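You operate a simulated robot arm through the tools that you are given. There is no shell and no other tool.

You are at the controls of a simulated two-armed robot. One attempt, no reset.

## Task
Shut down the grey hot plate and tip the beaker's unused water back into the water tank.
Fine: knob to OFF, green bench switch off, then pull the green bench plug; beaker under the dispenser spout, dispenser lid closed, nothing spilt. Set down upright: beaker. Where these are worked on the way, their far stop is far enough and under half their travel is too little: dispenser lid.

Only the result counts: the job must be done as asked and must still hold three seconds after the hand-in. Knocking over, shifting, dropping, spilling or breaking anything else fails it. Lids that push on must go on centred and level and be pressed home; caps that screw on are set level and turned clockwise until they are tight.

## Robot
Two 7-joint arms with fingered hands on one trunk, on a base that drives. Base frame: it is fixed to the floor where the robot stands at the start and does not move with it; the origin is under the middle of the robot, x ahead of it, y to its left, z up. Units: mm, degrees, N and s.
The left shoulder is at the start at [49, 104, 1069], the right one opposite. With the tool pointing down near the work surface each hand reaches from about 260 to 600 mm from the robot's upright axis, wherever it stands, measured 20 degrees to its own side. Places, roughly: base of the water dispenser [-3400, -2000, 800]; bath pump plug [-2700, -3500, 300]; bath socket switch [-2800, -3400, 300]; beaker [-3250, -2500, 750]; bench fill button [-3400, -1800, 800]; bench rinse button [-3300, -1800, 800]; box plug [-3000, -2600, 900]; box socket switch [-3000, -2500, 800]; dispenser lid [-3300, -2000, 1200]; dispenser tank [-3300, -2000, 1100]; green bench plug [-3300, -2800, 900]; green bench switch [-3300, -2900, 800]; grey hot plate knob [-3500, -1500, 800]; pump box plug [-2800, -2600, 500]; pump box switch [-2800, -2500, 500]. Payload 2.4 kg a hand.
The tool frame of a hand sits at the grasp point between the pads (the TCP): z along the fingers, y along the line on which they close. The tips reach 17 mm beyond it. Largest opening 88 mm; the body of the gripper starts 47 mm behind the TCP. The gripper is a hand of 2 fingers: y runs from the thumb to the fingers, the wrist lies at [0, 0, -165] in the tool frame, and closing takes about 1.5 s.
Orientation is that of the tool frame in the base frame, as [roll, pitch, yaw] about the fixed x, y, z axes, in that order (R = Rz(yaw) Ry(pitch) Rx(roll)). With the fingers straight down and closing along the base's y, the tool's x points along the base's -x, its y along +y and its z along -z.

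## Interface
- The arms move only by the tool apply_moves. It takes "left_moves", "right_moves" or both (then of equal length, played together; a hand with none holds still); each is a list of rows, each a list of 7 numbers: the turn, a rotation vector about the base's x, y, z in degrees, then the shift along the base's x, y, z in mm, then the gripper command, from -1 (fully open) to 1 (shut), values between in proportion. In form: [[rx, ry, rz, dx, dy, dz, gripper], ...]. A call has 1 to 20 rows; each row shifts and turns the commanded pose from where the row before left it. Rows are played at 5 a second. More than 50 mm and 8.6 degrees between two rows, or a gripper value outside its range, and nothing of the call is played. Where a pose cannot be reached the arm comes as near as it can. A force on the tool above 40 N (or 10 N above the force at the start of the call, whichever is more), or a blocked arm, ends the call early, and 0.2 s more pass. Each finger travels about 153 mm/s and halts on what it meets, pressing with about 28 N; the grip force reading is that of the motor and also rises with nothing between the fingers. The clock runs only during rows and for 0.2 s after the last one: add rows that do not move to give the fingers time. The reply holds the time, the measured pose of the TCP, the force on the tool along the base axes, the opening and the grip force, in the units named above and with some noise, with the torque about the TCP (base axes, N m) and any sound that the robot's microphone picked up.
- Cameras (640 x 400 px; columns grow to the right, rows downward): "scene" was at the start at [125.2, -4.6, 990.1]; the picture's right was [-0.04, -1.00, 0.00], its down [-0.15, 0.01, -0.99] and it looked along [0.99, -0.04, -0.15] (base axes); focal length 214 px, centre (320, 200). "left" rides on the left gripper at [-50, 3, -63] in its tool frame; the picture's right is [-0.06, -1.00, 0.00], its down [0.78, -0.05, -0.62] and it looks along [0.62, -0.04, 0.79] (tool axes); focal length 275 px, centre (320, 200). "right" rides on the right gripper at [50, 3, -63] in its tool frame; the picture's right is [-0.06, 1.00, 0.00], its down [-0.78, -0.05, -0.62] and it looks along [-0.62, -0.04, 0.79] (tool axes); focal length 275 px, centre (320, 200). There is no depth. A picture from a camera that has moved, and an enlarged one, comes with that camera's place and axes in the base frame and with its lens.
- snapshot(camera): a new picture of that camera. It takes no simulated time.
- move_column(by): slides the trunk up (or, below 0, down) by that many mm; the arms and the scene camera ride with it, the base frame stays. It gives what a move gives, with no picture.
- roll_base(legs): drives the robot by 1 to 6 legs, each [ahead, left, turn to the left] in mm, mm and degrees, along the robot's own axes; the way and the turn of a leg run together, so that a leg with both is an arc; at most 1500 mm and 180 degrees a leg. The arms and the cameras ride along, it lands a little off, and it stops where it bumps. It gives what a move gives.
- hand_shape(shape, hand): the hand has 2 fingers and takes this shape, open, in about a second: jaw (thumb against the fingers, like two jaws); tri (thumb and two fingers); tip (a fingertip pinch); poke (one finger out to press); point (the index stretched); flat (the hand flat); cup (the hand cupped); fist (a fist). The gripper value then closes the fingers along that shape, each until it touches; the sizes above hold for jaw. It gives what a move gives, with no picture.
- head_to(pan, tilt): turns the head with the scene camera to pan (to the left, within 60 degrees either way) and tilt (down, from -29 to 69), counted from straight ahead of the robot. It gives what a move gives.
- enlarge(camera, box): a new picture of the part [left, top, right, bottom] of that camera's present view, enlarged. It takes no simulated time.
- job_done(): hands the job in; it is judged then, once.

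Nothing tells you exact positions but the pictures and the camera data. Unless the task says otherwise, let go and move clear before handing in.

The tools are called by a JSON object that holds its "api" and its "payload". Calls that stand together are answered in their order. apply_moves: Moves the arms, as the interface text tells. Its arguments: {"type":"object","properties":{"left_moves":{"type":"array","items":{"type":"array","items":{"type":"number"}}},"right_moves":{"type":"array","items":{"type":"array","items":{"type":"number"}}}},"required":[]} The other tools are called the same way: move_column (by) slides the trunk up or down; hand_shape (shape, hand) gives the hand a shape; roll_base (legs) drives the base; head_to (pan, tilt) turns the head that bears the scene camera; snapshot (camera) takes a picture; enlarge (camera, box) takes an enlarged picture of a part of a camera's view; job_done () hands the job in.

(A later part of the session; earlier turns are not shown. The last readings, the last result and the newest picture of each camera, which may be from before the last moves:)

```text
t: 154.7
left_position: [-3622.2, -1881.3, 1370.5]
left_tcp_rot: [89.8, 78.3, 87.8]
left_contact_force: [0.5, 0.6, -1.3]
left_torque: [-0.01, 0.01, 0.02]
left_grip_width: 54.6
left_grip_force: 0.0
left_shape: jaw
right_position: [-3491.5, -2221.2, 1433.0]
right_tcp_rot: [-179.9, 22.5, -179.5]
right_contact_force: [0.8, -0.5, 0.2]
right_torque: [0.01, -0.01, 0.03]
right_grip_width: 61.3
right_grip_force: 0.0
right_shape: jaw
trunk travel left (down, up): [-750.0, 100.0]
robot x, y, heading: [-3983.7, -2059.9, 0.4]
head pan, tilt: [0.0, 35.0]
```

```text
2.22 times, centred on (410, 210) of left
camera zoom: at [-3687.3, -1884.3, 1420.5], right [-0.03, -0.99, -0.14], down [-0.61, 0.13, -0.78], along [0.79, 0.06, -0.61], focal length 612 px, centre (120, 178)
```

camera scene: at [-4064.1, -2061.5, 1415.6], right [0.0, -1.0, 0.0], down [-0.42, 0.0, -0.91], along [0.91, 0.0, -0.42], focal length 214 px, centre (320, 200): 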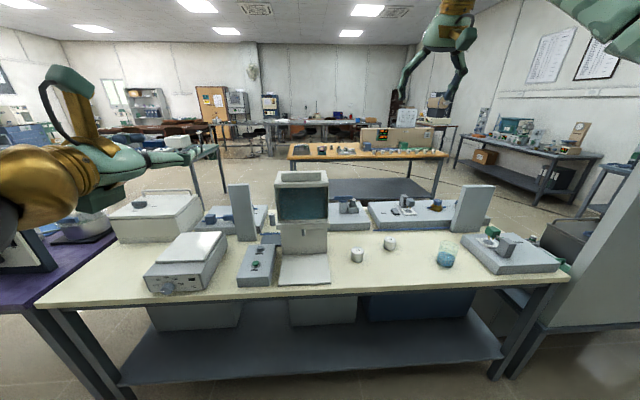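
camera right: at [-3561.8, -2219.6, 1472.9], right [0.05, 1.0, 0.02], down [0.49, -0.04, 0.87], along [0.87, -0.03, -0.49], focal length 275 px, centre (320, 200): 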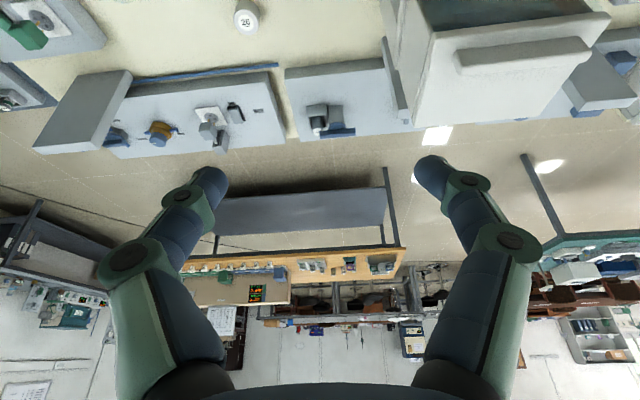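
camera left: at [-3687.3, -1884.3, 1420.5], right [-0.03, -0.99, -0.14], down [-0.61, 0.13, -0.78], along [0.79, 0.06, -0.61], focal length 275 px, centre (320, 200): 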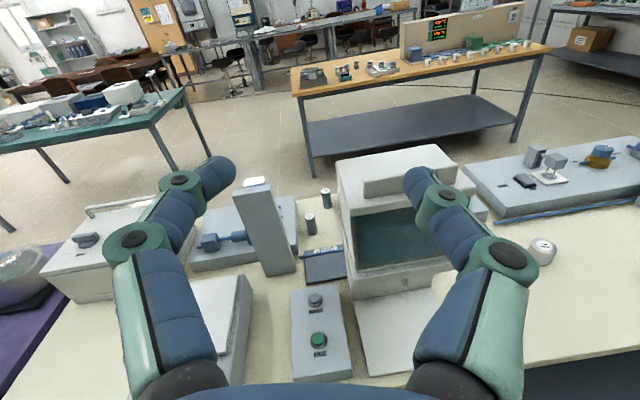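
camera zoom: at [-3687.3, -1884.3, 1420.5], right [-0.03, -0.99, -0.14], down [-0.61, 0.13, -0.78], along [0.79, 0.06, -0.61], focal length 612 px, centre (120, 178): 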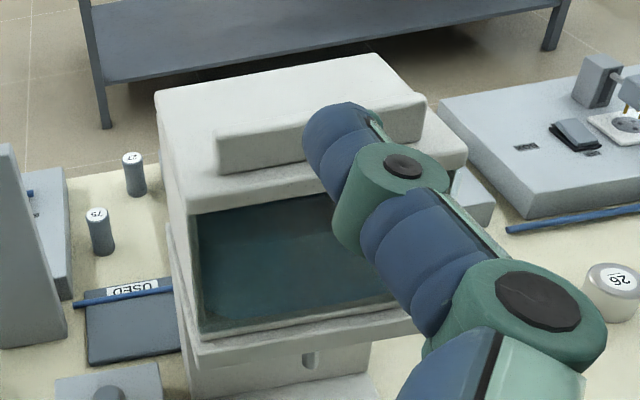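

The lid has a bar grip near its front edge (bar front ≈ x −3358, top ≈ z 1191, slab top ≈ 1160), so it is most likely hinged at the rear. I turn the left hand to point down with fingers closing along x, and move to a stance centred between lid and beaker side.

{"api": "apply_moves", "payload": {"left_moves": [[0, 8.3, 0, 0, 0, 0, -0.25], [0, 8.3, 0, 0, 0, 0, -0.25], [0, 8.3, 0, 0, 0, 0, -0.25], [0, 8.3, 0, 0, 0, 0, -0.25], [0, 8.3, 0, 0, 0, 0, -0.25], [0, 8.3, 0, 0, 0, 0, -0.25], [0, 8.3, 0, 0, 0, 0, -0.25], [0, 8.3, 0, 0, 0, 0, -0.25], [0, 8.3, 0, 0, 0, 0, -0.25], [0, 4, 0, 0, 0, 0, -0.25], [0, 0, 0, 0, 0, 0, -0.25]]}}

{"api": "move_column", "payload": {"by": -100}}

```text
t: 157.1
left_position: [-3587.7, -1864.0, 1282.6]
left_tcp_rot: [179.5, 11.5, 168.3]
left_contact_force: [-0.5, 0.4, 0.7]
left_torque: [-0.01, 0.0, -0.01]
left_grip_width: 55.0
left_grip_force: 0.0
left_shape: jaw
left hand out of reach, approached as far as the arm can: row 2, 7, 8, 9, 10
right_position: [-3490.7, -2222.0, 1433.5]
right_tcp_rot: [180.0, 22.3, -179.5]
right_contact_force: [-0.1, -0.1, 0.0]
right_torque: [-0.05, -0.02, 0.01]
right_grip_width: 61.4
right_grip_force: 0.0
right_shape: jaw
trunk travel left (down, up): [-750.0, 100.0]
robot x, y, heading: [-3983.7, -2063.4, 0.7]
head pan, tilt: [0.0, 35.0]
```

```text
t: 158.4
left_position: [-3586.2, -1865.9, 1182.7]
left_tcp_rot: [179.5, 11.5, 168.2]
left_contact_force: [0.4, 1.3, -0.5]
left_torque: [0.01, -0.01, -0.01]
left_grip_width: 54.9
left_grip_force: 0.1
left_shape: jaw
right_position: [-3491.1, -2221.9, 1332.2]
right_tcp_rot: [-179.9, 22.4, -179.5]
right_contact_force: [0.3, 0.4, -0.1]
right_torque: [0.02, 0.04, -0.01]
right_grip_width: 61.4
right_grip_force: 0.1
right_shape: jaw
trunk travel left (down, up): [-650.0, 200.0]
robot x, y, heading: [-3982.1, -2062.3, 0.6]
head pan, tilt: [0.0, 35.0]
```

{"api": "apply_moves", "payload": {"left_moves": [[0, 0, 0, 30, 0, 0, -0.25], [0, 0, 0, 30, 0, 0, -0.25], [0, 0, 0, 30, 0, 0, -0.25], [0, 0, 0, 0, 0, 0, -0.25], [0, 0, 0, 0, 0, 0, -0.25]]}}

{"api": "snapshot", "payload": {"camera": "scene"}}

```text
t: 159.6
left_position: [-3497.3, -1865.6, 1183.9]
left_tcp_rot: [179.6, 11.6, 168.1]
left_contact_force: [-1.2, -0.1, -0.1]
left_torque: [-0.04, -0.01, -0.01]
left_grip_width: 54.9
left_grip_force: 0.1
left_shape: jaw
right_position: [-3490.8, -2222.3, 1331.9]
right_tcp_rot: [180.0, 22.3, -179.5]
right_contact_force: [-0.5, -0.4, -0.1]
right_torque: [-0.02, 0.02, -0.01]
right_grip_width: 61.4
right_grip_force: 0.0
right_shape: jaw
trunk travel left (down, up): [-650.0, 200.0]
robot x, y, heading: [-3983.8, -2062.1, 0.3]
head pan, tilt: [0.0, 35.0]
```

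```text
taken
camera scene: at [-3868.7, -2059.6, 1299.8], right [0.01, -1.0, 0.0], down [-0.57, 0.0, -0.82], along [0.82, 0.01, -0.57], focal length 214 px, centre (320, 200)
```

scene: 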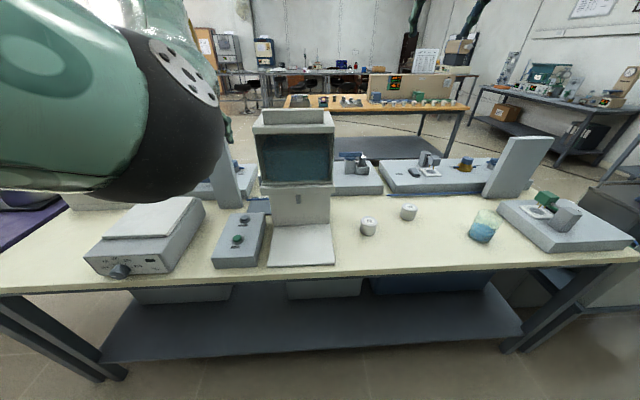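

{"api": "apply_moves", "payload": {"left_moves": [[0, 2, -7.5, 0, 0, 8, -0.25], [0, 2, -7.5, 0, 0, 8, -0.25], [0, 2, -7.5, 0, 0, 8, -0.25], [0, 2, -7.5, 0, 0, 8, -0.25], [0, 2, -7.5, 0, 0, 8, -0.25], [0, 1, -7.5, 0, 0, 8, -0.25], [0, 0, -7.5, 0, 0, 8, -0.25], [0, 0, -7.5, 0, 0, 8, -0.25], [0, 0, -7.5, 0, 0, 8, -0.25], [0, 0, -7.5, 0, 0, 8, -0.25], [0, 0, 0, 0, 0, 0, -0.25]]}}

{"api": "snapshot", "payload": {"camera": "left"}}

```text
t: 162.0
left_position: [-3496.1, -1866.3, 1261.2]
left_tcp_rot: [-174.7, 2.4, 93.6]
left_contact_force: [1.7, 0.6, 0.0]
left_torque: [-0.02, 0.02, 0.02]
left_grip_width: 54.8
left_grip_force: 0.0
left_shape: jaw
right_position: [-3490.4, -2222.1, 1333.1]
right_tcp_rot: [-179.9, 22.2, -179.5]
right_contact_force: [-0.4, -0.5, -0.5]
right_torque: [-0.02, 0.02, -0.01]
right_grip_width: 61.4
right_grip_force: 0.0
right_shape: jaw
trunk travel left (down, up): [-650.0, 200.0]
robot x, y, heading: [-3984.2, -2060.6, 0.6]
head pan, tilt: [0.0, 35.0]
```

```text
taken
camera left: at [-3483.3, -1910.7, 1326.3], right [-0.99, -0.12, 0.1], down [-0.04, 0.81, 0.59], along [-0.15, 0.58, -0.8], focal length 275 px, centre (320, 200)
```

left: 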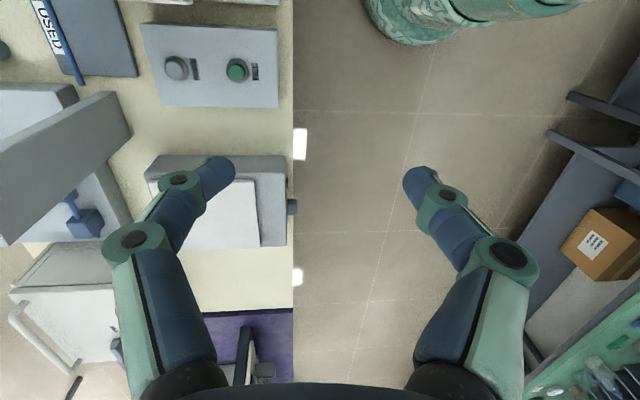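

The left hand now points down with fingers closing along x. I level it exactly and drive in so the lid bar is within reach.

{"api": "apply_moves", "payload": {"left_moves": [[2.7, -5.1, -3.6, 0, 0, 10, -0.25], [0, 0, 0, 0, 0, 0, -0.25]]}}

{"api": "roll_base", "payload": {"legs": [[130, -40, 0]]}}

{"api": "snapshot", "payload": {"camera": "scene"}}

{"api": "snapshot", "payload": {"camera": "right"}}

{"api": "snapshot", "payload": {"camera": "left"}}

```text
t: 162.6
left_position: [-3497.0, -1865.3, 1272.6]
left_tcp_rot: [-180.0, -0.1, 89.9]
left_contact_force: [-1.0, 0.3, 0.7]
left_torque: [0.01, 0.01, -0.01]
left_grip_width: 54.9
left_grip_force: 0.1
left_shape: jaw
right_position: [-3490.7, -2221.6, 1332.1]
right_tcp_rot: [-179.9, 22.2, -179.5]
right_contact_force: [0.7, -0.1, 0.6]
right_torque: [0.01, 0.01, -0.03]
right_grip_width: 61.3
right_grip_force: 0.0
right_shape: jaw
trunk travel left (down, up): [-650.0, 200.0]
robot x, y, heading: [-3983.7, -2064.6, 0.7]
head pan, tilt: [0.0, 35.0]
```

```text
t: 163.9
left_position: [-3371.0, -1903.5, 1270.7]
left_tcp_rot: [-179.9, -0.1, 90.2]
left_contact_force: [0.2, -0.4, -0.1]
left_torque: [-0.02, 0.02, 0.0]
left_grip_width: 55.1
left_grip_force: 0.0
left_shape: jaw
right_position: [-3363.6, -2260.5, 1331.6]
right_tcp_rot: [-179.9, 22.2, -179.3]
right_contact_force: [0.7, -0.2, -0.4]
right_torque: [0.0, 0.02, 0.01]
right_grip_width: 61.2
right_grip_force: 0.0
right_shape: jaw
trunk travel left (down, up): [-650.0, 200.0]
robot x, y, heading: [-3858.4, -2100.5, 0.7]
head pan, tilt: [0.0, 35.0]
```

```text
taken
camera scene: at [-3741.9, -2099.1, 1299.6], right [0.01, -1.0, 0.0], down [-0.57, -0.01, -0.82], along [0.82, 0.01, -0.57], focal length 214 px, centre (320, 200)
```

scene: 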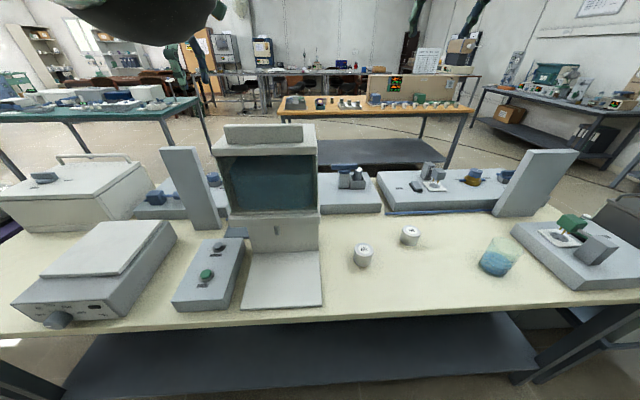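

```text
taken
camera right: at [-3433.8, -2258.2, 1372.2], right [0.05, 1.0, 0.02], down [0.49, -0.04, 0.87], along [0.87, -0.03, -0.49], focal length 275 px, centre (320, 200)
```

right: 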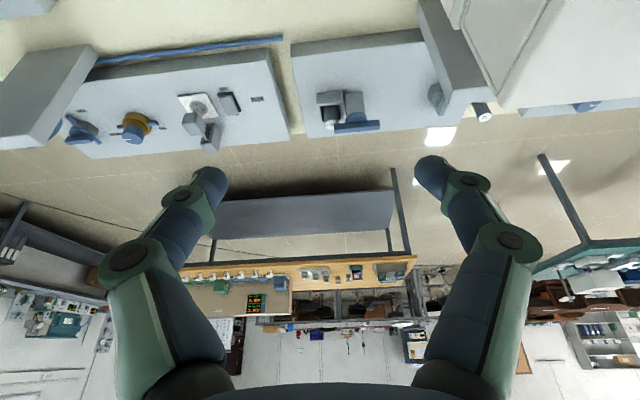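

```text
taken
camera left: at [-3366.3, -1952.4, 1334.5], right [-1.0, -0.06, 0.0], down [-0.05, 0.78, 0.62], along [-0.04, 0.62, -0.78], focal length 275 px, centre (320, 200)
```

left: 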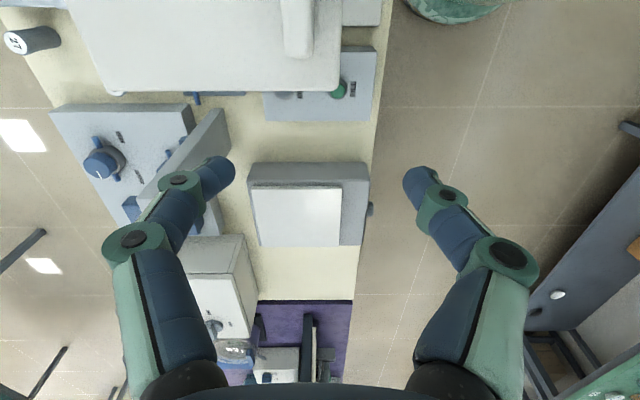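

From above, the bar is at x ≈ −3358, ~16 mm thick; lid spans x −3381…−3230, y −1898…−2090. I move the left hand over the bar's middle.

{"api": "apply_moves", "payload": {"left_moves": [[0, 0, 0, 5, -30, 0, -0.25], [0, 0, 0, 4, -30, 0, -0.25], [0, 0, 0, 4, -28, 0, -0.25], [0, 0, 0, 0, 0, -30, -0.25], [0, 0, 0, 0, 0, -25, -0.25], [0, 0, 0, 0, 0, 0, -0.25]]}}

{"api": "snapshot", "payload": {"camera": "left"}}

{"api": "enlarge", "payload": {"camera": "scene", "box": [180, 40, 380, 165]}}

```text
t: 165.3
left_position: [-3358.9, -1991.8, 1217.0]
left_tcp_rot: [-179.8, -0.2, 90.1]
left_contact_force: [0.3, 1.0, 0.1]
left_torque: [-0.01, 0.0, -0.02]
left_grip_width: 55.0
left_grip_force: 0.0
left_shape: jaw
right_position: [-3365.6, -2259.0, 1332.5]
right_tcp_rot: [-179.9, 22.3, -179.5]
right_contact_force: [0.3, 0.2, -0.2]
right_torque: [-0.01, -0.01, 0.04]
right_grip_width: 61.5
right_grip_force: 0.1
right_shape: jaw
trunk travel left (down, up): [-650.0, 200.0]
robot x, y, heading: [-3857.3, -2097.1, 0.7]
head pan, tilt: [0.0, 35.0]
```

```text
taken
camera left: at [-3354.4, -2040.9, 1280.1], right [-1.0, -0.06, 0.0], down [-0.05, 0.78, 0.62], along [-0.04, 0.62, -0.78], focal length 275 px, centre (320, 200)
```

left: 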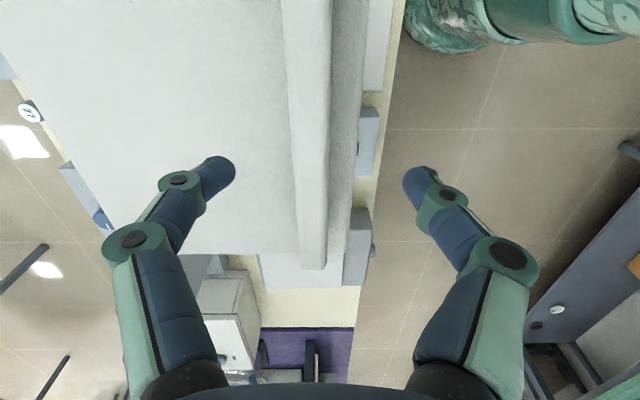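

```text
3.20 times, centred on (280, 102) of scene
camera zoom: at [-3743.4, -2098.7, 1299.8], right [0.01, -1.0, 0.0], down [-0.57, -0.01, -0.82], along [0.82, 0.01, -0.57], focal length 686 px, centre (448, 512)
```

zoom: 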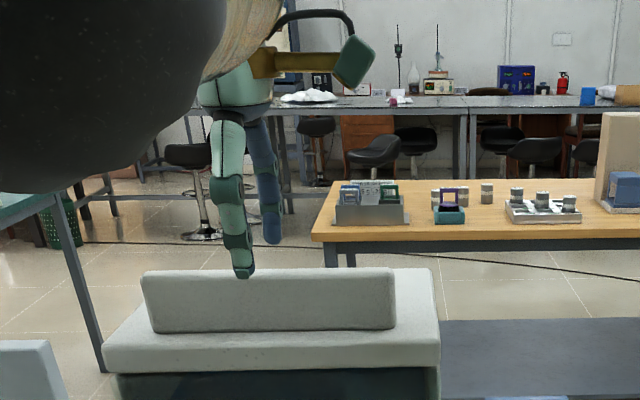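

{"api": "apply_moves", "payload": {"left_moves": [[0, 0, 0, 4, 0, -12, -0.25], [0, 0, 0, 0, 0, -12, -0.25], [0, 0, 0, 0, 0, -11, -0.25], [0, 0, 0, 0, 0, 0, 0.4], [0, 0, 0, 0, 0, 0, 0.9], [0, 0, 0, 0, 0, 0, 0.9], [0, 0, 0, 0, 0, 0, 0.9], [0, 0, 0, 0, 0, 0, 0.9]]}}

{"api": "enlarge", "payload": {"camera": "scene", "box": [180, 40, 380, 165]}}

```text
t: 167.1
left_position: [-3356.0, -1991.6, 1181.4]
left_tcp_rot: [-179.8, 0.0, 90.2]
left_contact_force: [0.3, 0.7, -2.3]
left_torque: [0.0, 0.0, 0.03]
left_grip_width: 7.2
left_grip_force: 28.1
left_shape: jaw
right_position: [-3365.1, -2259.9, 1332.8]
right_tcp_rot: [180.0, 22.3, -179.3]
right_contact_force: [-0.4, 0.5, -0.4]
right_torque: [0.0, 0.0, 0.01]
right_grip_width: 61.5
right_grip_force: 0.0
right_shape: jaw
trunk travel left (down, up): [-650.0, 200.0]
robot x, y, heading: [-3858.0, -2097.9, 0.5]
head pan, tilt: [0.0, 35.0]
```

```text
3.20 times, centred on (280, 102) of scene
camera zoom: at [-3743.2, -2098.6, 1299.8], right [0.01, -1.0, 0.0], down [-0.57, -0.01, -0.82], along [0.82, 0.01, -0.57], focal length 686 px, centre (448, 512)
```

zoom: 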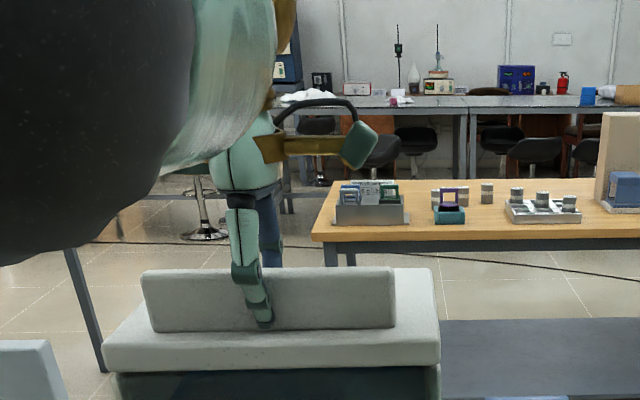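

The bar is gripped. I lift a little along a rear-hinge arc and watch the force to learn how the lid moves.

{"api": "apply_moves", "payload": {"left_moves": [[0, 3, 0, 1.8, 0, 6.5, 0.9], [0, 0, 0, 0, 0, 0, 0.9]]}}

{"api": "enlarge", "payload": {"camera": "scene", "box": [180, 40, 380, 165]}}

```text
t: 167.7
left_position: [-3353.7, -1991.1, 1189.1]
left_tcp_rot: [-176.8, -0.2, 90.2]
left_contact_force: [-2.0, -1.2, -1.4]
left_torque: [0.0, -0.02, 0.0]
left_grip_width: 7.5
left_grip_force: 27.5
left_shape: jaw
right_position: [-3364.5, -2259.7, 1332.7]
right_tcp_rot: [-179.9, 22.4, -179.4]
right_contact_force: [-0.4, 0.2, 0.7]
right_torque: [0.0, 0.01, -0.02]
right_grip_width: 61.5
right_grip_force: 0.0
right_shape: jaw
trunk travel left (down, up): [-650.0, 200.0]
robot x, y, heading: [-3856.8, -2098.2, 0.7]
head pan, tilt: [0.0, 35.0]
```

```text
3.20 times, centred on (280, 102) of scene
camera zoom: at [-3743.3, -2098.8, 1299.8], right [0.01, -1.0, 0.0], down [-0.57, -0.01, -0.82], along [0.82, 0.01, -0.57], focal length 686 px, centre (448, 512)
```

zoom: 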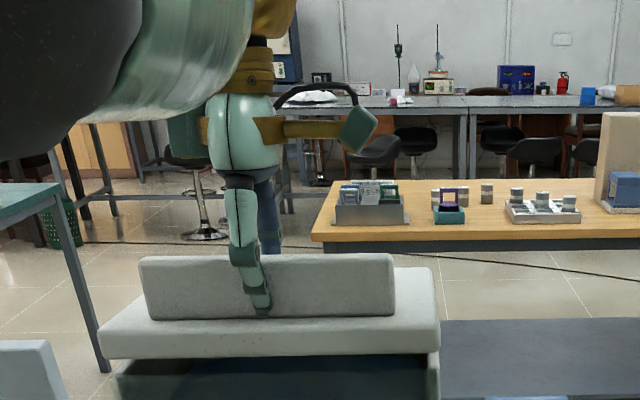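

Little force and the front edge rose: rear hinge confirmed. I continue the arc in steps.

{"api": "apply_moves", "payload": {"left_moves": [[0, 6, 0, 4.6, 0, 12.8, 0.9], [0, 6, 0, 5.9, 0, 12.2, 0.9], [0, 6, 0, 7.2, 0, 11.5, 0.9], [0, 6, 0, 8.3, 0, 10.7, 0.9], [0, 0, 0, 0, 0, 0, 0.9]]}}

{"api": "snapshot", "payload": {"camera": "scene"}}

```text
t: 168.7
left_position: [-3374.5, -1983.1, 1235.7]
left_tcp_rot: [-156.7, 0.3, 89.7]
left_contact_force: [28.4, -9.5, -17.6]
left_torque: [-0.13, 0.09, -0.33]
left_grip_width: 33.6
left_grip_force: 27.9
left_shape: jaw
left hand out of reach, approached as far as the arm can: row 2, 3, 4
right_position: [-3359.9, -2263.4, 1329.6]
right_tcp_rot: [-179.9, 22.1, -179.6]
right_contact_force: [-0.8, 0.5, -0.2]
right_torque: [-0.01, -0.02, 0.01]
right_grip_width: 61.4
right_grip_force: 0.1
right_shape: jaw
trunk travel left (down, up): [-650.0, 200.0]
robot x, y, heading: [-3857.7, -2101.6, 0.5]
head pan, tilt: [0.0, 35.0]
stopped in row 4 (left hand): the force on the tool passed its limit at 42 N (the readings are from after the stop); the commanded pose is now the measured one
```

```text
taken
camera scene: at [-3736.6, -2099.9, 1299.1], right [0.01, -1.0, 0.0], down [-0.58, 0.0, -0.82], along [0.82, 0.01, -0.58], focal length 214 px, centre (320, 200)
```

scene: 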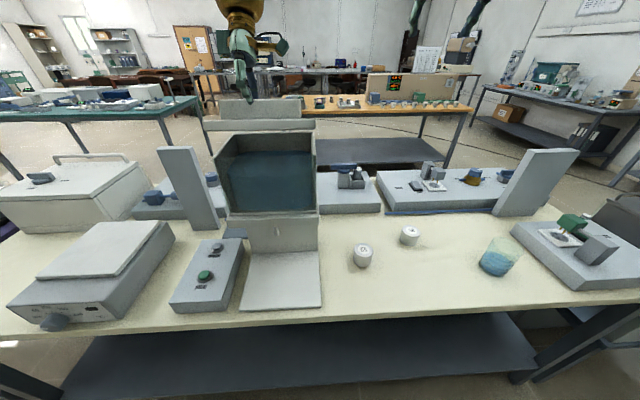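

{"api": "enlarge", "payload": {"camera": "scene", "box": [180, 20, 360, 140]}}

{"api": "snapshot", "payload": {"camera": "left"}}

```text
3.33 times, centred on (270, 80) of scene
camera zoom: at [-3736.6, -2099.9, 1299.1], right [0.01, -1.0, 0.0], down [-0.58, 0.0, -0.82], along [0.82, 0.01, -0.58], focal length 715 px, centre (487, 600)
```

zoom: 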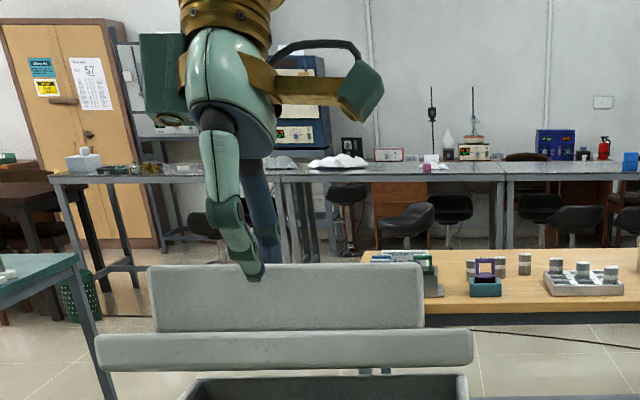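

```text
taken
camera left: at [-3346.8, -2031.3, 1292.9], right [-0.92, -0.06, 0.39], down [0.2, 0.79, 0.58], along [-0.34, 0.62, -0.71], focal length 275 px, centre (320, 200)
```

left: 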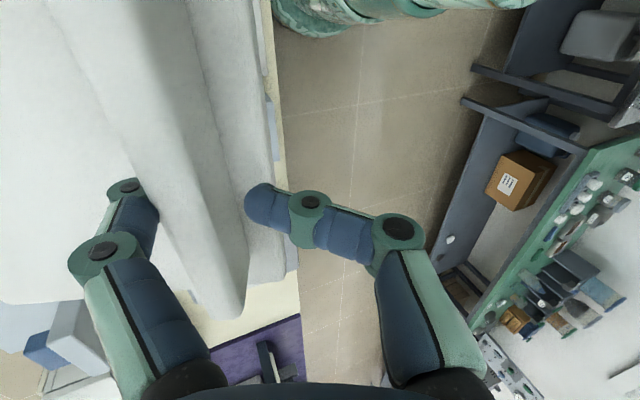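

The left wrist cannot follow further, but the lid is held about 20° open. I bring the right hand horizontal to slip its fingers under the lid's front edge and take over.

{"api": "apply_moves", "payload": {"right_moves": [[0, -8.45, 0, -15, 0, -20, 0.2], [0, -8.45, 0, -15, 0, -20, 0.2], [0, -8.45, 0, -15, 0, -20, 0.2], [0, -8.45, 0, -15, 0, -20, 0.2], [0, -8.45, 0, -15, 0, -20, 0.2], [0, -8.45, 0, -15, 0, -20, 0.2], [0, -8.45, 0, -15, 0, -20, 0.2], [0, -8.45, 0, -15, 0, -25, 0.2], [0, 0, 0, 0, 0, 0, 0.2]]}}

{"api": "snapshot", "payload": {"camera": "scene"}}

```text
t: 170.7
left_position: [-3375.8, -1981.6, 1236.9]
left_tcp_rot: [-156.7, 0.0, 89.9]
left_contact_force: [27.9, -8.4, -18.2]
left_torque: [-0.25, 0.12, -0.4]
left_grip_width: 33.1
left_grip_force: 28.4
left_shape: jaw
right_position: [-3480.3, -2263.2, 1164.9]
right_tcp_rot: [-133.4, 89.5, -133.3]
right_contact_force: [-0.2, 0.7, -0.4]
right_torque: [0.0, 0.01, 0.02]
right_grip_width: 35.6
right_grip_force: 0.1
right_shape: jaw
trunk travel left (down, up): [-650.0, 200.0]
robot x, y, heading: [-3859.9, -2098.3, 0.5]
head pan, tilt: [0.0, 35.0]
```

```text
taken
camera scene: at [-3736.7, -2100.5, 1299.1], right [0.01, -1.0, 0.0], down [-0.58, 0.0, -0.82], along [0.82, 0.01, -0.58], focal length 214 px, centre (320, 200)
```

scene: 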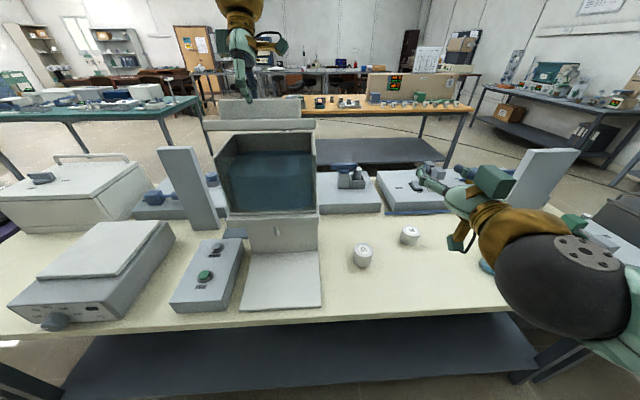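

{"api": "apply_moves", "payload": {"right_moves": [[0, 0, 0, 0, 40, 0, 0.2], [0, 0, 0, 0, 40, 0, 0.2], [0, 0, 0, 0, 40, 0, 0.2], [0, 0, 0, 0, 40, 0, 0.2], [0, 0, 0, 0, 40, 0, 0.2], [0, 0, 0, 20, 0, 0, 0.2], [0, 0, 0, 0, 0, 0, 0.2]]}}

{"api": "snapshot", "payload": {"camera": "scene"}}

{"api": "snapshot", "payload": {"camera": "right"}}

```text
t: 172.2
left_position: [-3374.7, -1981.1, 1236.2]
left_tcp_rot: [-156.6, -0.1, 90.0]
left_contact_force: [26.8, -7.8, -16.7]
left_torque: [-0.18, 0.08, -0.37]
left_grip_width: 33.3
left_grip_force: 28.1
left_shape: jaw
right_position: [-3455.5, -2060.3, 1166.6]
right_tcp_rot: [-114.9, 89.5, -114.8]
right_contact_force: [-0.1, -0.2, 0.4]
right_torque: [-0.02, 0.0, 0.01]
right_grip_width: 35.5
right_grip_force: 0.1
right_shape: jaw
trunk travel left (down, up): [-650.0, 200.0]
robot x, y, heading: [-3859.2, -2099.7, 0.5]
head pan, tilt: [0.0, 35.0]
```

```text
taken
camera scene: at [-3736.5, -2100.6, 1299.1], right [0.01, -1.0, 0.0], down [-0.58, 0.0, -0.82], along [0.82, 0.01, -0.58], focal length 214 px, centre (320, 200)
```

scene: 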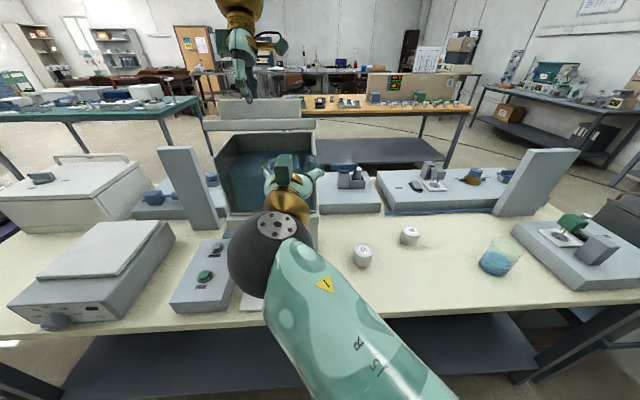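

```text
taken
camera right: at [-3519.1, -2057.6, 1117.3], right [0.0, 1.0, 0.05], down [-0.62, -0.04, 0.79], along [0.79, -0.03, 0.62], focal length 275 px, centre (320, 200)
```

right: 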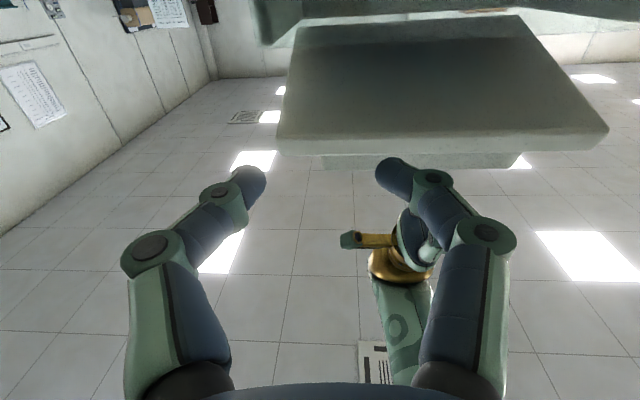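

The lid's front-bottom edge is at z ≈ 1191 and the tank rim ≈ 1130. I shift slightly left and slide the right fingers under the lid.

{"api": "apply_moves", "payload": {"right_moves": [[0, 0, 0, 0, 22, -3, 0.2], [0, 0, 0, 30, 0, 0, 0.2], [0, 0, 0, 30, 0, 0, 0.2], [0, 0, 0, 30, 0, 0, 0.2], [0, 0, 0, 0, 0, 0, 0.2]]}}

{"api": "snapshot", "payload": {"camera": "right"}}

{"api": "enlarge", "payload": {"camera": "scene", "box": [180, 40, 380, 220]}}

```text
t: 173.4
left_position: [-3374.4, -1981.7, 1235.7]
left_tcp_rot: [-156.9, 0.2, 89.8]
left_contact_force: [24.8, -5.2, -14.5]
left_torque: [-0.09, 0.01, -0.17]
left_grip_width: 32.7
left_grip_force: 27.9
left_shape: jaw
right_position: [-3407.4, -2067.4, 1086.9]
right_tcp_rot: [-149.6, 80.6, -150.2]
right_contact_force: [0.0, -0.4, -0.1]
right_torque: [0.02, 0.02, 0.01]
right_grip_width: 35.7
right_grip_force: 0.0
right_shape: jaw
trunk travel left (down, up): [-650.0, 200.0]
robot x, y, heading: [-3858.5, -2097.7, 0.8]
head pan, tilt: [0.0, 35.0]
stopped in row 5 (right hand): the arm was blocked; the commanded pose is now the measured one
```

```text
taken
camera right: at [-3477.9, -2068.4, 1046.5], right [0.01, 1.0, -0.02], down [-0.5, 0.03, 0.86], along [0.86, 0.0, 0.5], focal length 275 px, centre (320, 200)
```

right: 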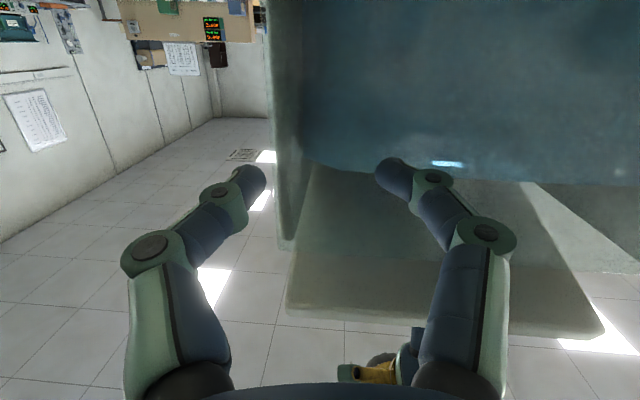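

```text
2.22 times, centred on (280, 130) of scene
camera zoom: at [-3736.8, -2099.7, 1299.2], right [0.01, -1.0, 0.0], down [-0.58, 0.0, -0.82], along [0.82, 0.01, -0.58], focal length 477 px, centre (409, 356)
```

zoom: 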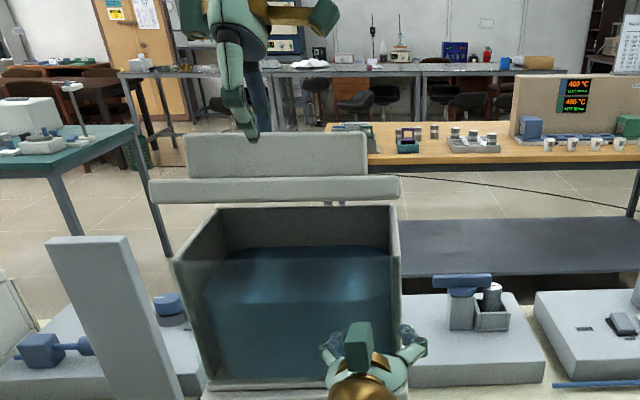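

The right arm deviated downward before entering. I bring it back out to the previous clear pose and check its state.

{"api": "apply_moves", "payload": {"right_moves": [[0, 0, 0, -25, 0, 0, 0.2], [0, 0, 0, -25, 0, 20, 0.2], [0, 0, 0, -10, 0, 20, 0.2], [0, -4, 0, 0, 0, 20, 0.2], [0, -4, 0, 0, 0, 18, 0.2], [0, 0, 0, 0, 0, 0, 0.2]]}}

{"api": "snapshot", "payload": {"camera": "right"}}

{"api": "snapshot", "payload": {"camera": "scene"}}

```text
t: 174.8
left_position: [-3375.4, -1980.6, 1236.3]
left_tcp_rot: [-156.9, 0.1, 89.8]
left_contact_force: [25.6, -5.4, -16.0]
left_torque: [-0.17, 0.01, -0.25]
left_grip_width: 32.9
left_grip_force: 27.7
left_shape: jaw
right_position: [-3468.5, -2066.0, 1165.2]
right_tcp_rot: [-89.6, 85.6, -90.5]
right_contact_force: [0.1, 0.3, 0.6]
right_torque: [-0.02, 0.02, 0.01]
right_grip_width: 35.6
right_grip_force: 0.0
right_shape: jaw
trunk travel left (down, up): [-650.0, 200.0]
robot x, y, heading: [-3859.4, -2097.8, 0.6]
head pan, tilt: [0.0, 35.0]
```

```text
taken
camera right: at [-3532.3, -2065.7, 1116.3], right [0.01, 1.0, -0.01], down [-0.62, 0.02, 0.79], along [0.79, 0.0, 0.62], focal length 275 px, centre (320, 200)
```

right: 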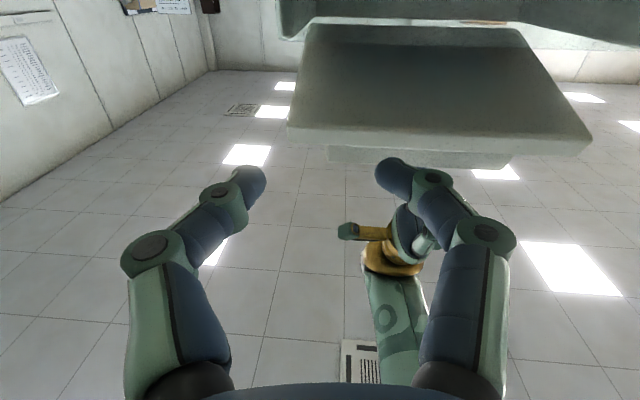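

```text
taken
camera scene: at [-3736.9, -2099.9, 1299.1], right [0.01, -1.0, 0.0], down [-0.58, 0.0, -0.82], along [0.82, 0.01, -0.58], focal length 214 px, centre (320, 200)
```

scene: 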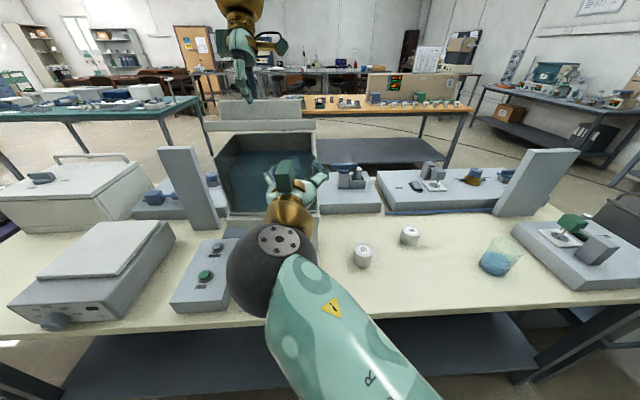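

{"api": "apply_moves", "payload": {"right_moves": [[0, 0, 7, 0, 3, 0, 0.2], [0, 0, 7, 0, 3, 0, 0.2], [0, 0, 0, 12, 3, 0, 0.2], [0, 0, 0, 12, 3, 0, 0.2], [0, 0, 0, 0, 0, 0, 0.2]]}}

```text
t: 176.0
left_position: [-3375.3, -1981.6, 1236.2]
left_tcp_rot: [-156.8, 0.2, 89.9]
left_contact_force: [26.0, -5.8, -16.3]
left_torque: [-0.12, 0.0, -0.25]
left_grip_width: 32.9
left_grip_force: 28.4
left_shape: jaw
right_position: [-3443.1, -2055.9, 1166.1]
right_tcp_rot: [-88.8, 85.6, -75.6]
right_contact_force: [-1.0, 0.6, 0.7]
right_torque: [-0.01, -0.01, -0.01]
right_grip_width: 35.3
right_grip_force: 0.0
right_shape: jaw
trunk travel left (down, up): [-650.0, 200.0]
robot x, y, heading: [-3857.0, -2098.0, 0.4]
head pan, tilt: [0.0, 35.0]
```

{"api": "apply_moves", "payload": {"right_moves": [[0, 0, 0, 12, 2, 0, 0.2], [0, 0, 0, 12, 2, 0, 0.2], [0, 0, 0, 12, 2, 0, 0.2], [0, 0, 0, 0, 0, 0, 0.2]]}}

{"api": "snapshot", "payload": {"camera": "right"}}

```text
t: 177.0
left_position: [-3375.8, -1981.2, 1235.0]
left_tcp_rot: [-156.9, 0.1, 89.9]
left_contact_force: [25.8, -6.3, -15.3]
left_torque: [-0.17, -0.03, -0.18]
left_grip_width: 32.6
left_grip_force: 28.1
left_shape: jaw
right_position: [-3406.5, -2047.8, 1165.6]
right_tcp_rot: [-89.0, 85.5, -75.9]
right_contact_force: [0.0, -0.2, -0.3]
right_torque: [-0.03, 0.0, 0.01]
right_grip_width: 35.2
right_grip_force: 0.1
right_shape: jaw
trunk travel left (down, up): [-650.0, 200.0]
robot x, y, heading: [-3855.4, -2099.7, 0.4]
head pan, tilt: [0.0, 35.0]
```

```text
taken
camera right: at [-3467.9, -2064.0, 1116.5], right [-0.23, 0.97, -0.02], down [-0.61, -0.13, 0.78], along [0.76, 0.19, 0.62], focal length 275 px, centre (320, 200)
```

right: 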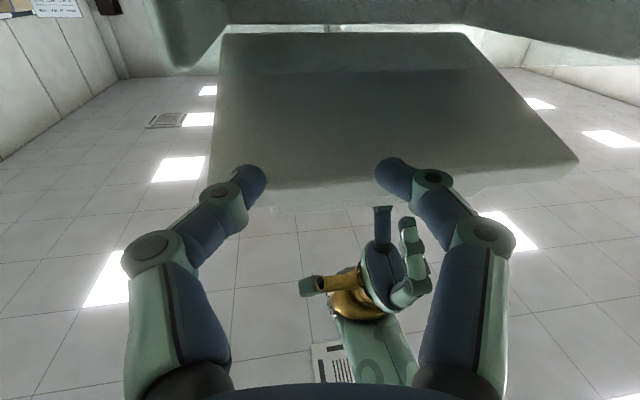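

The fingers are entering under the lid. I continue inward.

{"api": "apply_moves", "payload": {"right_moves": [[0, 0, 0, 10, 2, 0, 0.2], [0, 0, 0, 10, 2, 0, 0.2], [0, 0, 0, 10, 2, 0, 0.2], [0, 0, 0, 0, 0, 0, 0.2]]}}

{"api": "snapshot", "payload": {"camera": "right"}}

{"api": "enlarge", "payload": {"camera": "scene", "box": [180, 40, 380, 220]}}

```text
t: 178.0
left_position: [-3375.1, -1980.7, 1237.0]
left_tcp_rot: [-156.8, 0.1, 89.9]
left_contact_force: [26.1, -5.2, -16.0]
left_torque: [-0.11, -0.03, -0.23]
left_grip_width: 32.8
left_grip_force: 28.0
left_shape: jaw
right_position: [-3376.8, -2042.5, 1165.2]
right_tcp_rot: [-89.0, 85.6, -76.0]
right_contact_force: [0.0, -0.2, -0.1]
right_torque: [-0.03, -0.01, -0.01]
right_grip_width: 35.5
right_grip_force: 0.0
right_shape: jaw
trunk travel left (down, up): [-650.0, 200.0]
robot x, y, heading: [-3852.5, -2099.0, 0.6]
head pan, tilt: [0.0, 35.0]
```

```text
taken
camera right: at [-3438.5, -2058.6, 1116.3], right [-0.23, 0.97, -0.02], down [-0.61, -0.13, 0.78], along [0.76, 0.19, 0.62], focal length 275 px, centre (320, 200)
```

right: 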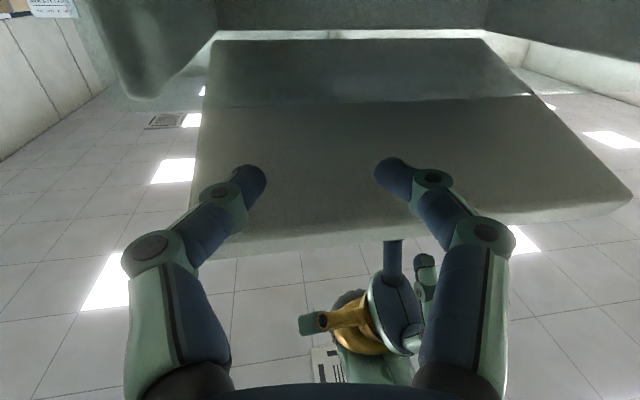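

```text
2.22 times, centred on (280, 130) of scene
camera zoom: at [-3736.8, -2099.8, 1299.1], right [0.01, -1.0, 0.0], down [-0.58, 0.0, -0.82], along [0.82, 0.01, -0.58], focal length 477 px, centre (409, 356)
```

zoom: 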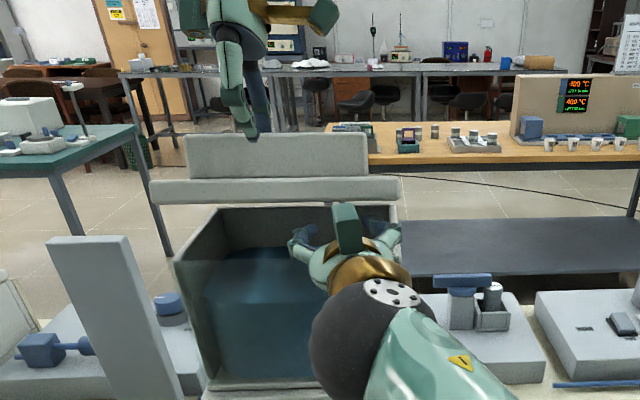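

Fingers are well under the lid. I raise them to touch it, then free the left hand.

{"api": "apply_moves", "payload": {"right_moves": [[0, 0, 0, 0, 0, 5, 0.2], [0, 0, 0, 0, 0, 4, 0.2], [0, 0, 0, 0, 0, 3, 0.2], [0, 0, 0, 0, 0, 0, 0.2]]}}

```text
t: 179.0
left_position: [-3375.1, -1980.9, 1236.7]
left_tcp_rot: [-156.8, 0.1, 89.9]
left_contact_force: [26.1, -5.6, -14.1]
left_torque: [-0.13, -0.08, -0.2]
left_grip_width: 33.0
left_grip_force: 28.3
left_shape: jaw
right_position: [-3378.8, -2043.0, 1176.6]
right_tcp_rot: [-89.3, 85.5, -76.3]
right_contact_force: [1.3, -0.4, -2.3]
right_torque: [0.01, 0.04, 0.04]
right_grip_width: 35.3
right_grip_force: 0.0
right_shape: jaw
trunk travel left (down, up): [-650.0, 200.0]
robot x, y, heading: [-3855.8, -2098.6, 0.8]
head pan, tilt: [0.0, 35.0]
```

{"api": "apply_moves", "payload": {"left_moves": [[0, 0, 0, 0, 0, 0, -0.4], [0, 0, 0, 0, 0, 0, -1], [0, 0, 0, 0, 0, 0, -1], [0, -3, 0, 0, 0, 20, -1], [0, -5, 0, 0, 0, 20, -1], [0, -5, 0, -5, 0, 25, -1], [0, -5, 0, -10, 0, 25, -1], [0, 0, 0, 0, 0, 0, -1]]}}

{"api": "snapshot", "payload": {"camera": "scene"}}

{"api": "snapshot", "payload": {"camera": "right"}}

```text
t: 180.8
left_position: [-3357.2, -1972.0, 1326.6]
left_tcp_rot: [-175.0, 0.1, 89.9]
left_contact_force: [0.1, -0.1, -0.3]
left_torque: [-0.03, 0.0, -0.02]
left_grip_width: 87.8
left_grip_force: 0.1
left_shape: jaw
left hand out of reach, approached as far as the arm can: row 5, 6, 7
right_position: [-3384.1, -2042.8, 1180.6]
right_tcp_rot: [-85.6, 85.4, -72.6]
right_contact_force: [0.0, 0.5, -0.3]
right_torque: [0.04, 0.05, 0.0]
right_grip_width: 34.9
right_grip_force: 0.1
right_shape: jaw
trunk travel left (down, up): [-650.0, 200.0]
robot x, y, heading: [-3856.6, -2101.2, 0.6]
head pan, tilt: [0.0, 35.0]
```

```text
taken
camera scene: at [-3742.9, -2099.1, 1299.8], right [0.01, -1.0, 0.0], down [-0.57, -0.01, -0.82], along [0.82, 0.01, -0.57], focal length 214 px, centre (320, 200)
```

scene: 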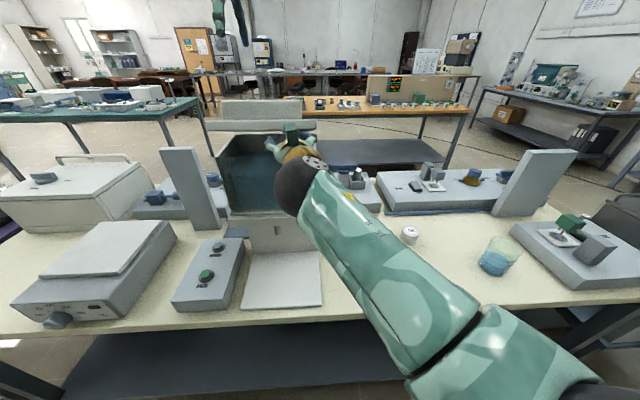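

```text
taken
camera right: at [-3445.4, -2058.3, 1130.4], right [-0.23, 0.97, -0.02], down [-0.61, -0.13, 0.78], along [0.76, 0.19, 0.62], focal length 275 px, centre (320, 200)
```

right: 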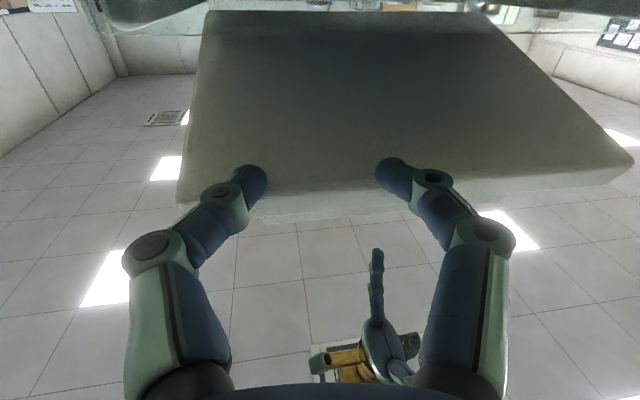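

The lid rests on the right fingers. I move the left hand out of the lid's path, then swing the lid up with the right.

{"api": "apply_moves", "payload": {"left_moves": [[0, 0, 0, -20, 30, 0, -1], [0, 0, 0, -30, 30, 0, -1], [0, 0, 0, -30, 30, 0, -1], [0, 0, 0, -30, 30, 0, -1], [0, 0, 0, -20, 30, 0, -1], [0, 0, 0, 0, 0, 0, -1]]}}

{"api": "apply_moves", "payload": {"right_moves": [[0, 0, 0, 13, 0, 9, 0.2], [0, 0, 0, 12, 0, 17, 0.2], [0, 0, 0, 0, 0, 0, 0.2]]}}

{"api": "snapshot", "payload": {"camera": "scene"}}

{"api": "snapshot", "payload": {"camera": "right"}}

```text
t: 182.2
left_position: [-3461.1, -1809.5, 1325.0]
left_tcp_rot: [-175.0, 0.1, 89.8]
left_contact_force: [-0.6, 0.2, -0.5]
left_torque: [0.03, 0.01, 0.05]
left_grip_width: 88.0
left_grip_force: 0.1
left_shape: jaw
left hand out of reach, approached as far as the arm can: row 1, 2, 3
right_position: [-3383.3, -2042.6, 1180.3]
right_tcp_rot: [-85.5, 85.5, -72.3]
right_contact_force: [-0.9, -1.1, -0.7]
right_torque: [0.01, 0.03, -0.02]
right_grip_width: 34.6
right_grip_force: 0.1
right_shape: jaw
trunk travel left (down, up): [-650.0, 200.0]
robot x, y, heading: [-3856.8, -2098.8, 0.5]
head pan, tilt: [0.0, 35.0]
```

```text
t: 183.0
left_position: [-3461.2, -1808.7, 1326.4]
left_tcp_rot: [-175.0, 0.0, 89.9]
left_contact_force: [0.0, 1.1, 0.9]
left_torque: [0.02, 0.0, 0.01]
left_grip_width: 88.2
left_grip_force: 0.0
left_shape: jaw
right_position: [-3357.6, -2043.0, 1204.6]
right_tcp_rot: [-85.7, 85.4, -72.6]
right_contact_force: [-1.6, 0.7, -0.8]
right_torque: [0.03, 0.0, -0.04]
right_grip_width: 34.7
right_grip_force: 0.0
right_shape: jaw
trunk travel left (down, up): [-650.0, 200.0]
robot x, y, heading: [-3859.5, -2101.4, 0.6]
head pan, tilt: [0.0, 35.0]
```

```text
taken
camera scene: at [-3743.0, -2099.0, 1299.8], right [0.01, -1.0, 0.0], down [-0.57, -0.01, -0.82], along [0.82, 0.01, -0.57], focal length 214 px, centre (320, 200)
```

scene: 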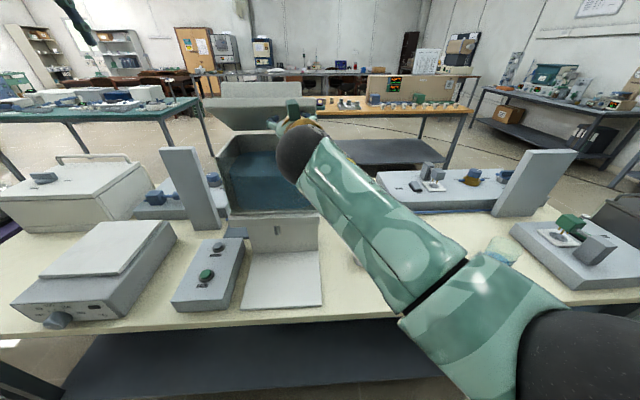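

```text
taken
camera right: at [-3420.3, -2058.9, 1155.8], right [-0.23, 0.97, -0.02], down [-0.61, -0.13, 0.78], along [0.76, 0.19, 0.62], focal length 275 px, centre (320, 200)
```

right: 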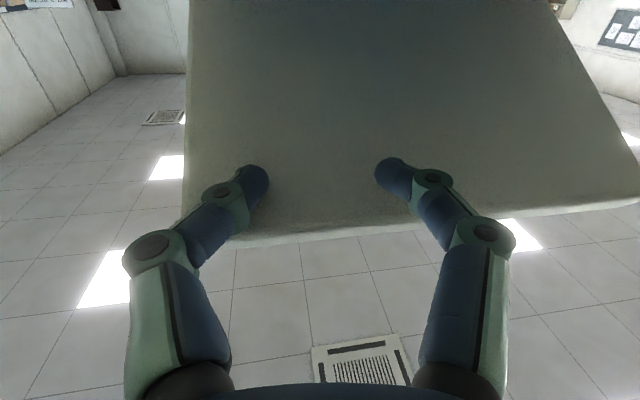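

The lid rises smoothly on the fingers. I continue the swing.

{"api": "apply_moves", "payload": {"right_moves": [[0, 0, 0, 12, 0, 15, 0.2], [0, 0, 0, 14, 0, 15, 0.2], [0, 0, 0, 16, 0, 13, 0.2], [0, 0, 0, 18, 0, 10, 0.2], [0, 0, 0, 0, 0, 0, 0.2]]}}

{"api": "snapshot", "payload": {"camera": "scene"}}

{"api": "snapshot", "payload": {"camera": "right"}}

```text
t: 184.2
left_position: [-3461.2, -1807.7, 1326.4]
left_tcp_rot: [-175.2, 0.0, 89.9]
left_contact_force: [0.2, 1.1, 0.1]
left_torque: [0.01, -0.02, -0.02]
left_grip_width: 87.8
left_grip_force: 0.0
left_shape: jaw
right_position: [-3297.9, -2042.9, 1259.2]
right_tcp_rot: [-85.2, 85.5, -72.0]
right_contact_force: [-1.7, 0.7, -0.1]
right_torque: [0.0, 0.04, -0.04]
right_grip_width: 35.2
right_grip_force: 0.1
right_shape: jaw
trunk travel left (down, up): [-650.0, 200.0]
robot x, y, heading: [-3854.4, -2096.0, 0.7]
head pan, tilt: [0.0, 35.0]
```

```text
taken
camera scene: at [-3743.0, -2099.1, 1299.8], right [0.01, -1.0, 0.0], down [-0.57, -0.01, -0.82], along [0.82, 0.01, -0.57], focal length 214 px, centre (320, 200)
```

scene: 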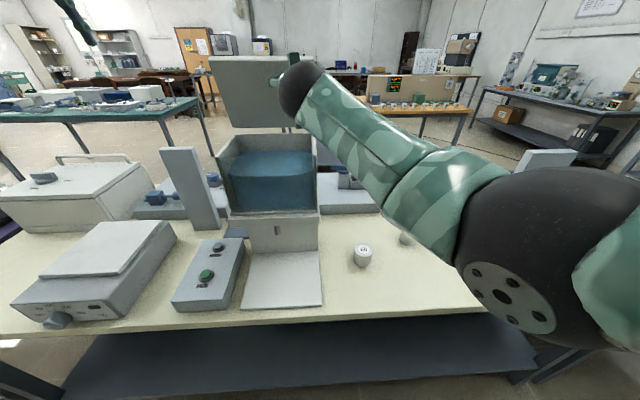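

```text
taken
camera right: at [-3359.3, -2057.3, 1209.1], right [-0.23, 0.97, -0.02], down [-0.61, -0.13, 0.78], along [0.76, 0.19, 0.62], focal length 275 px, centre (320, 200)
```

right: 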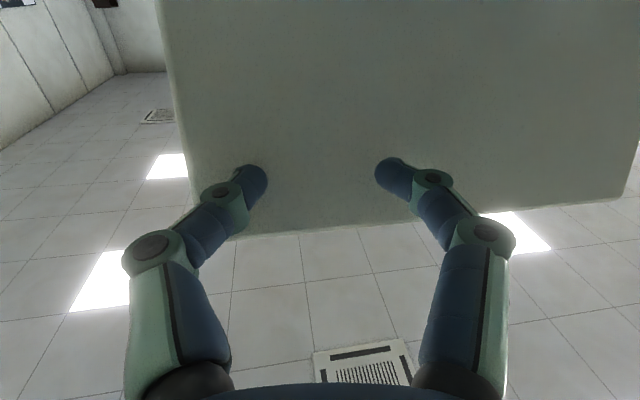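

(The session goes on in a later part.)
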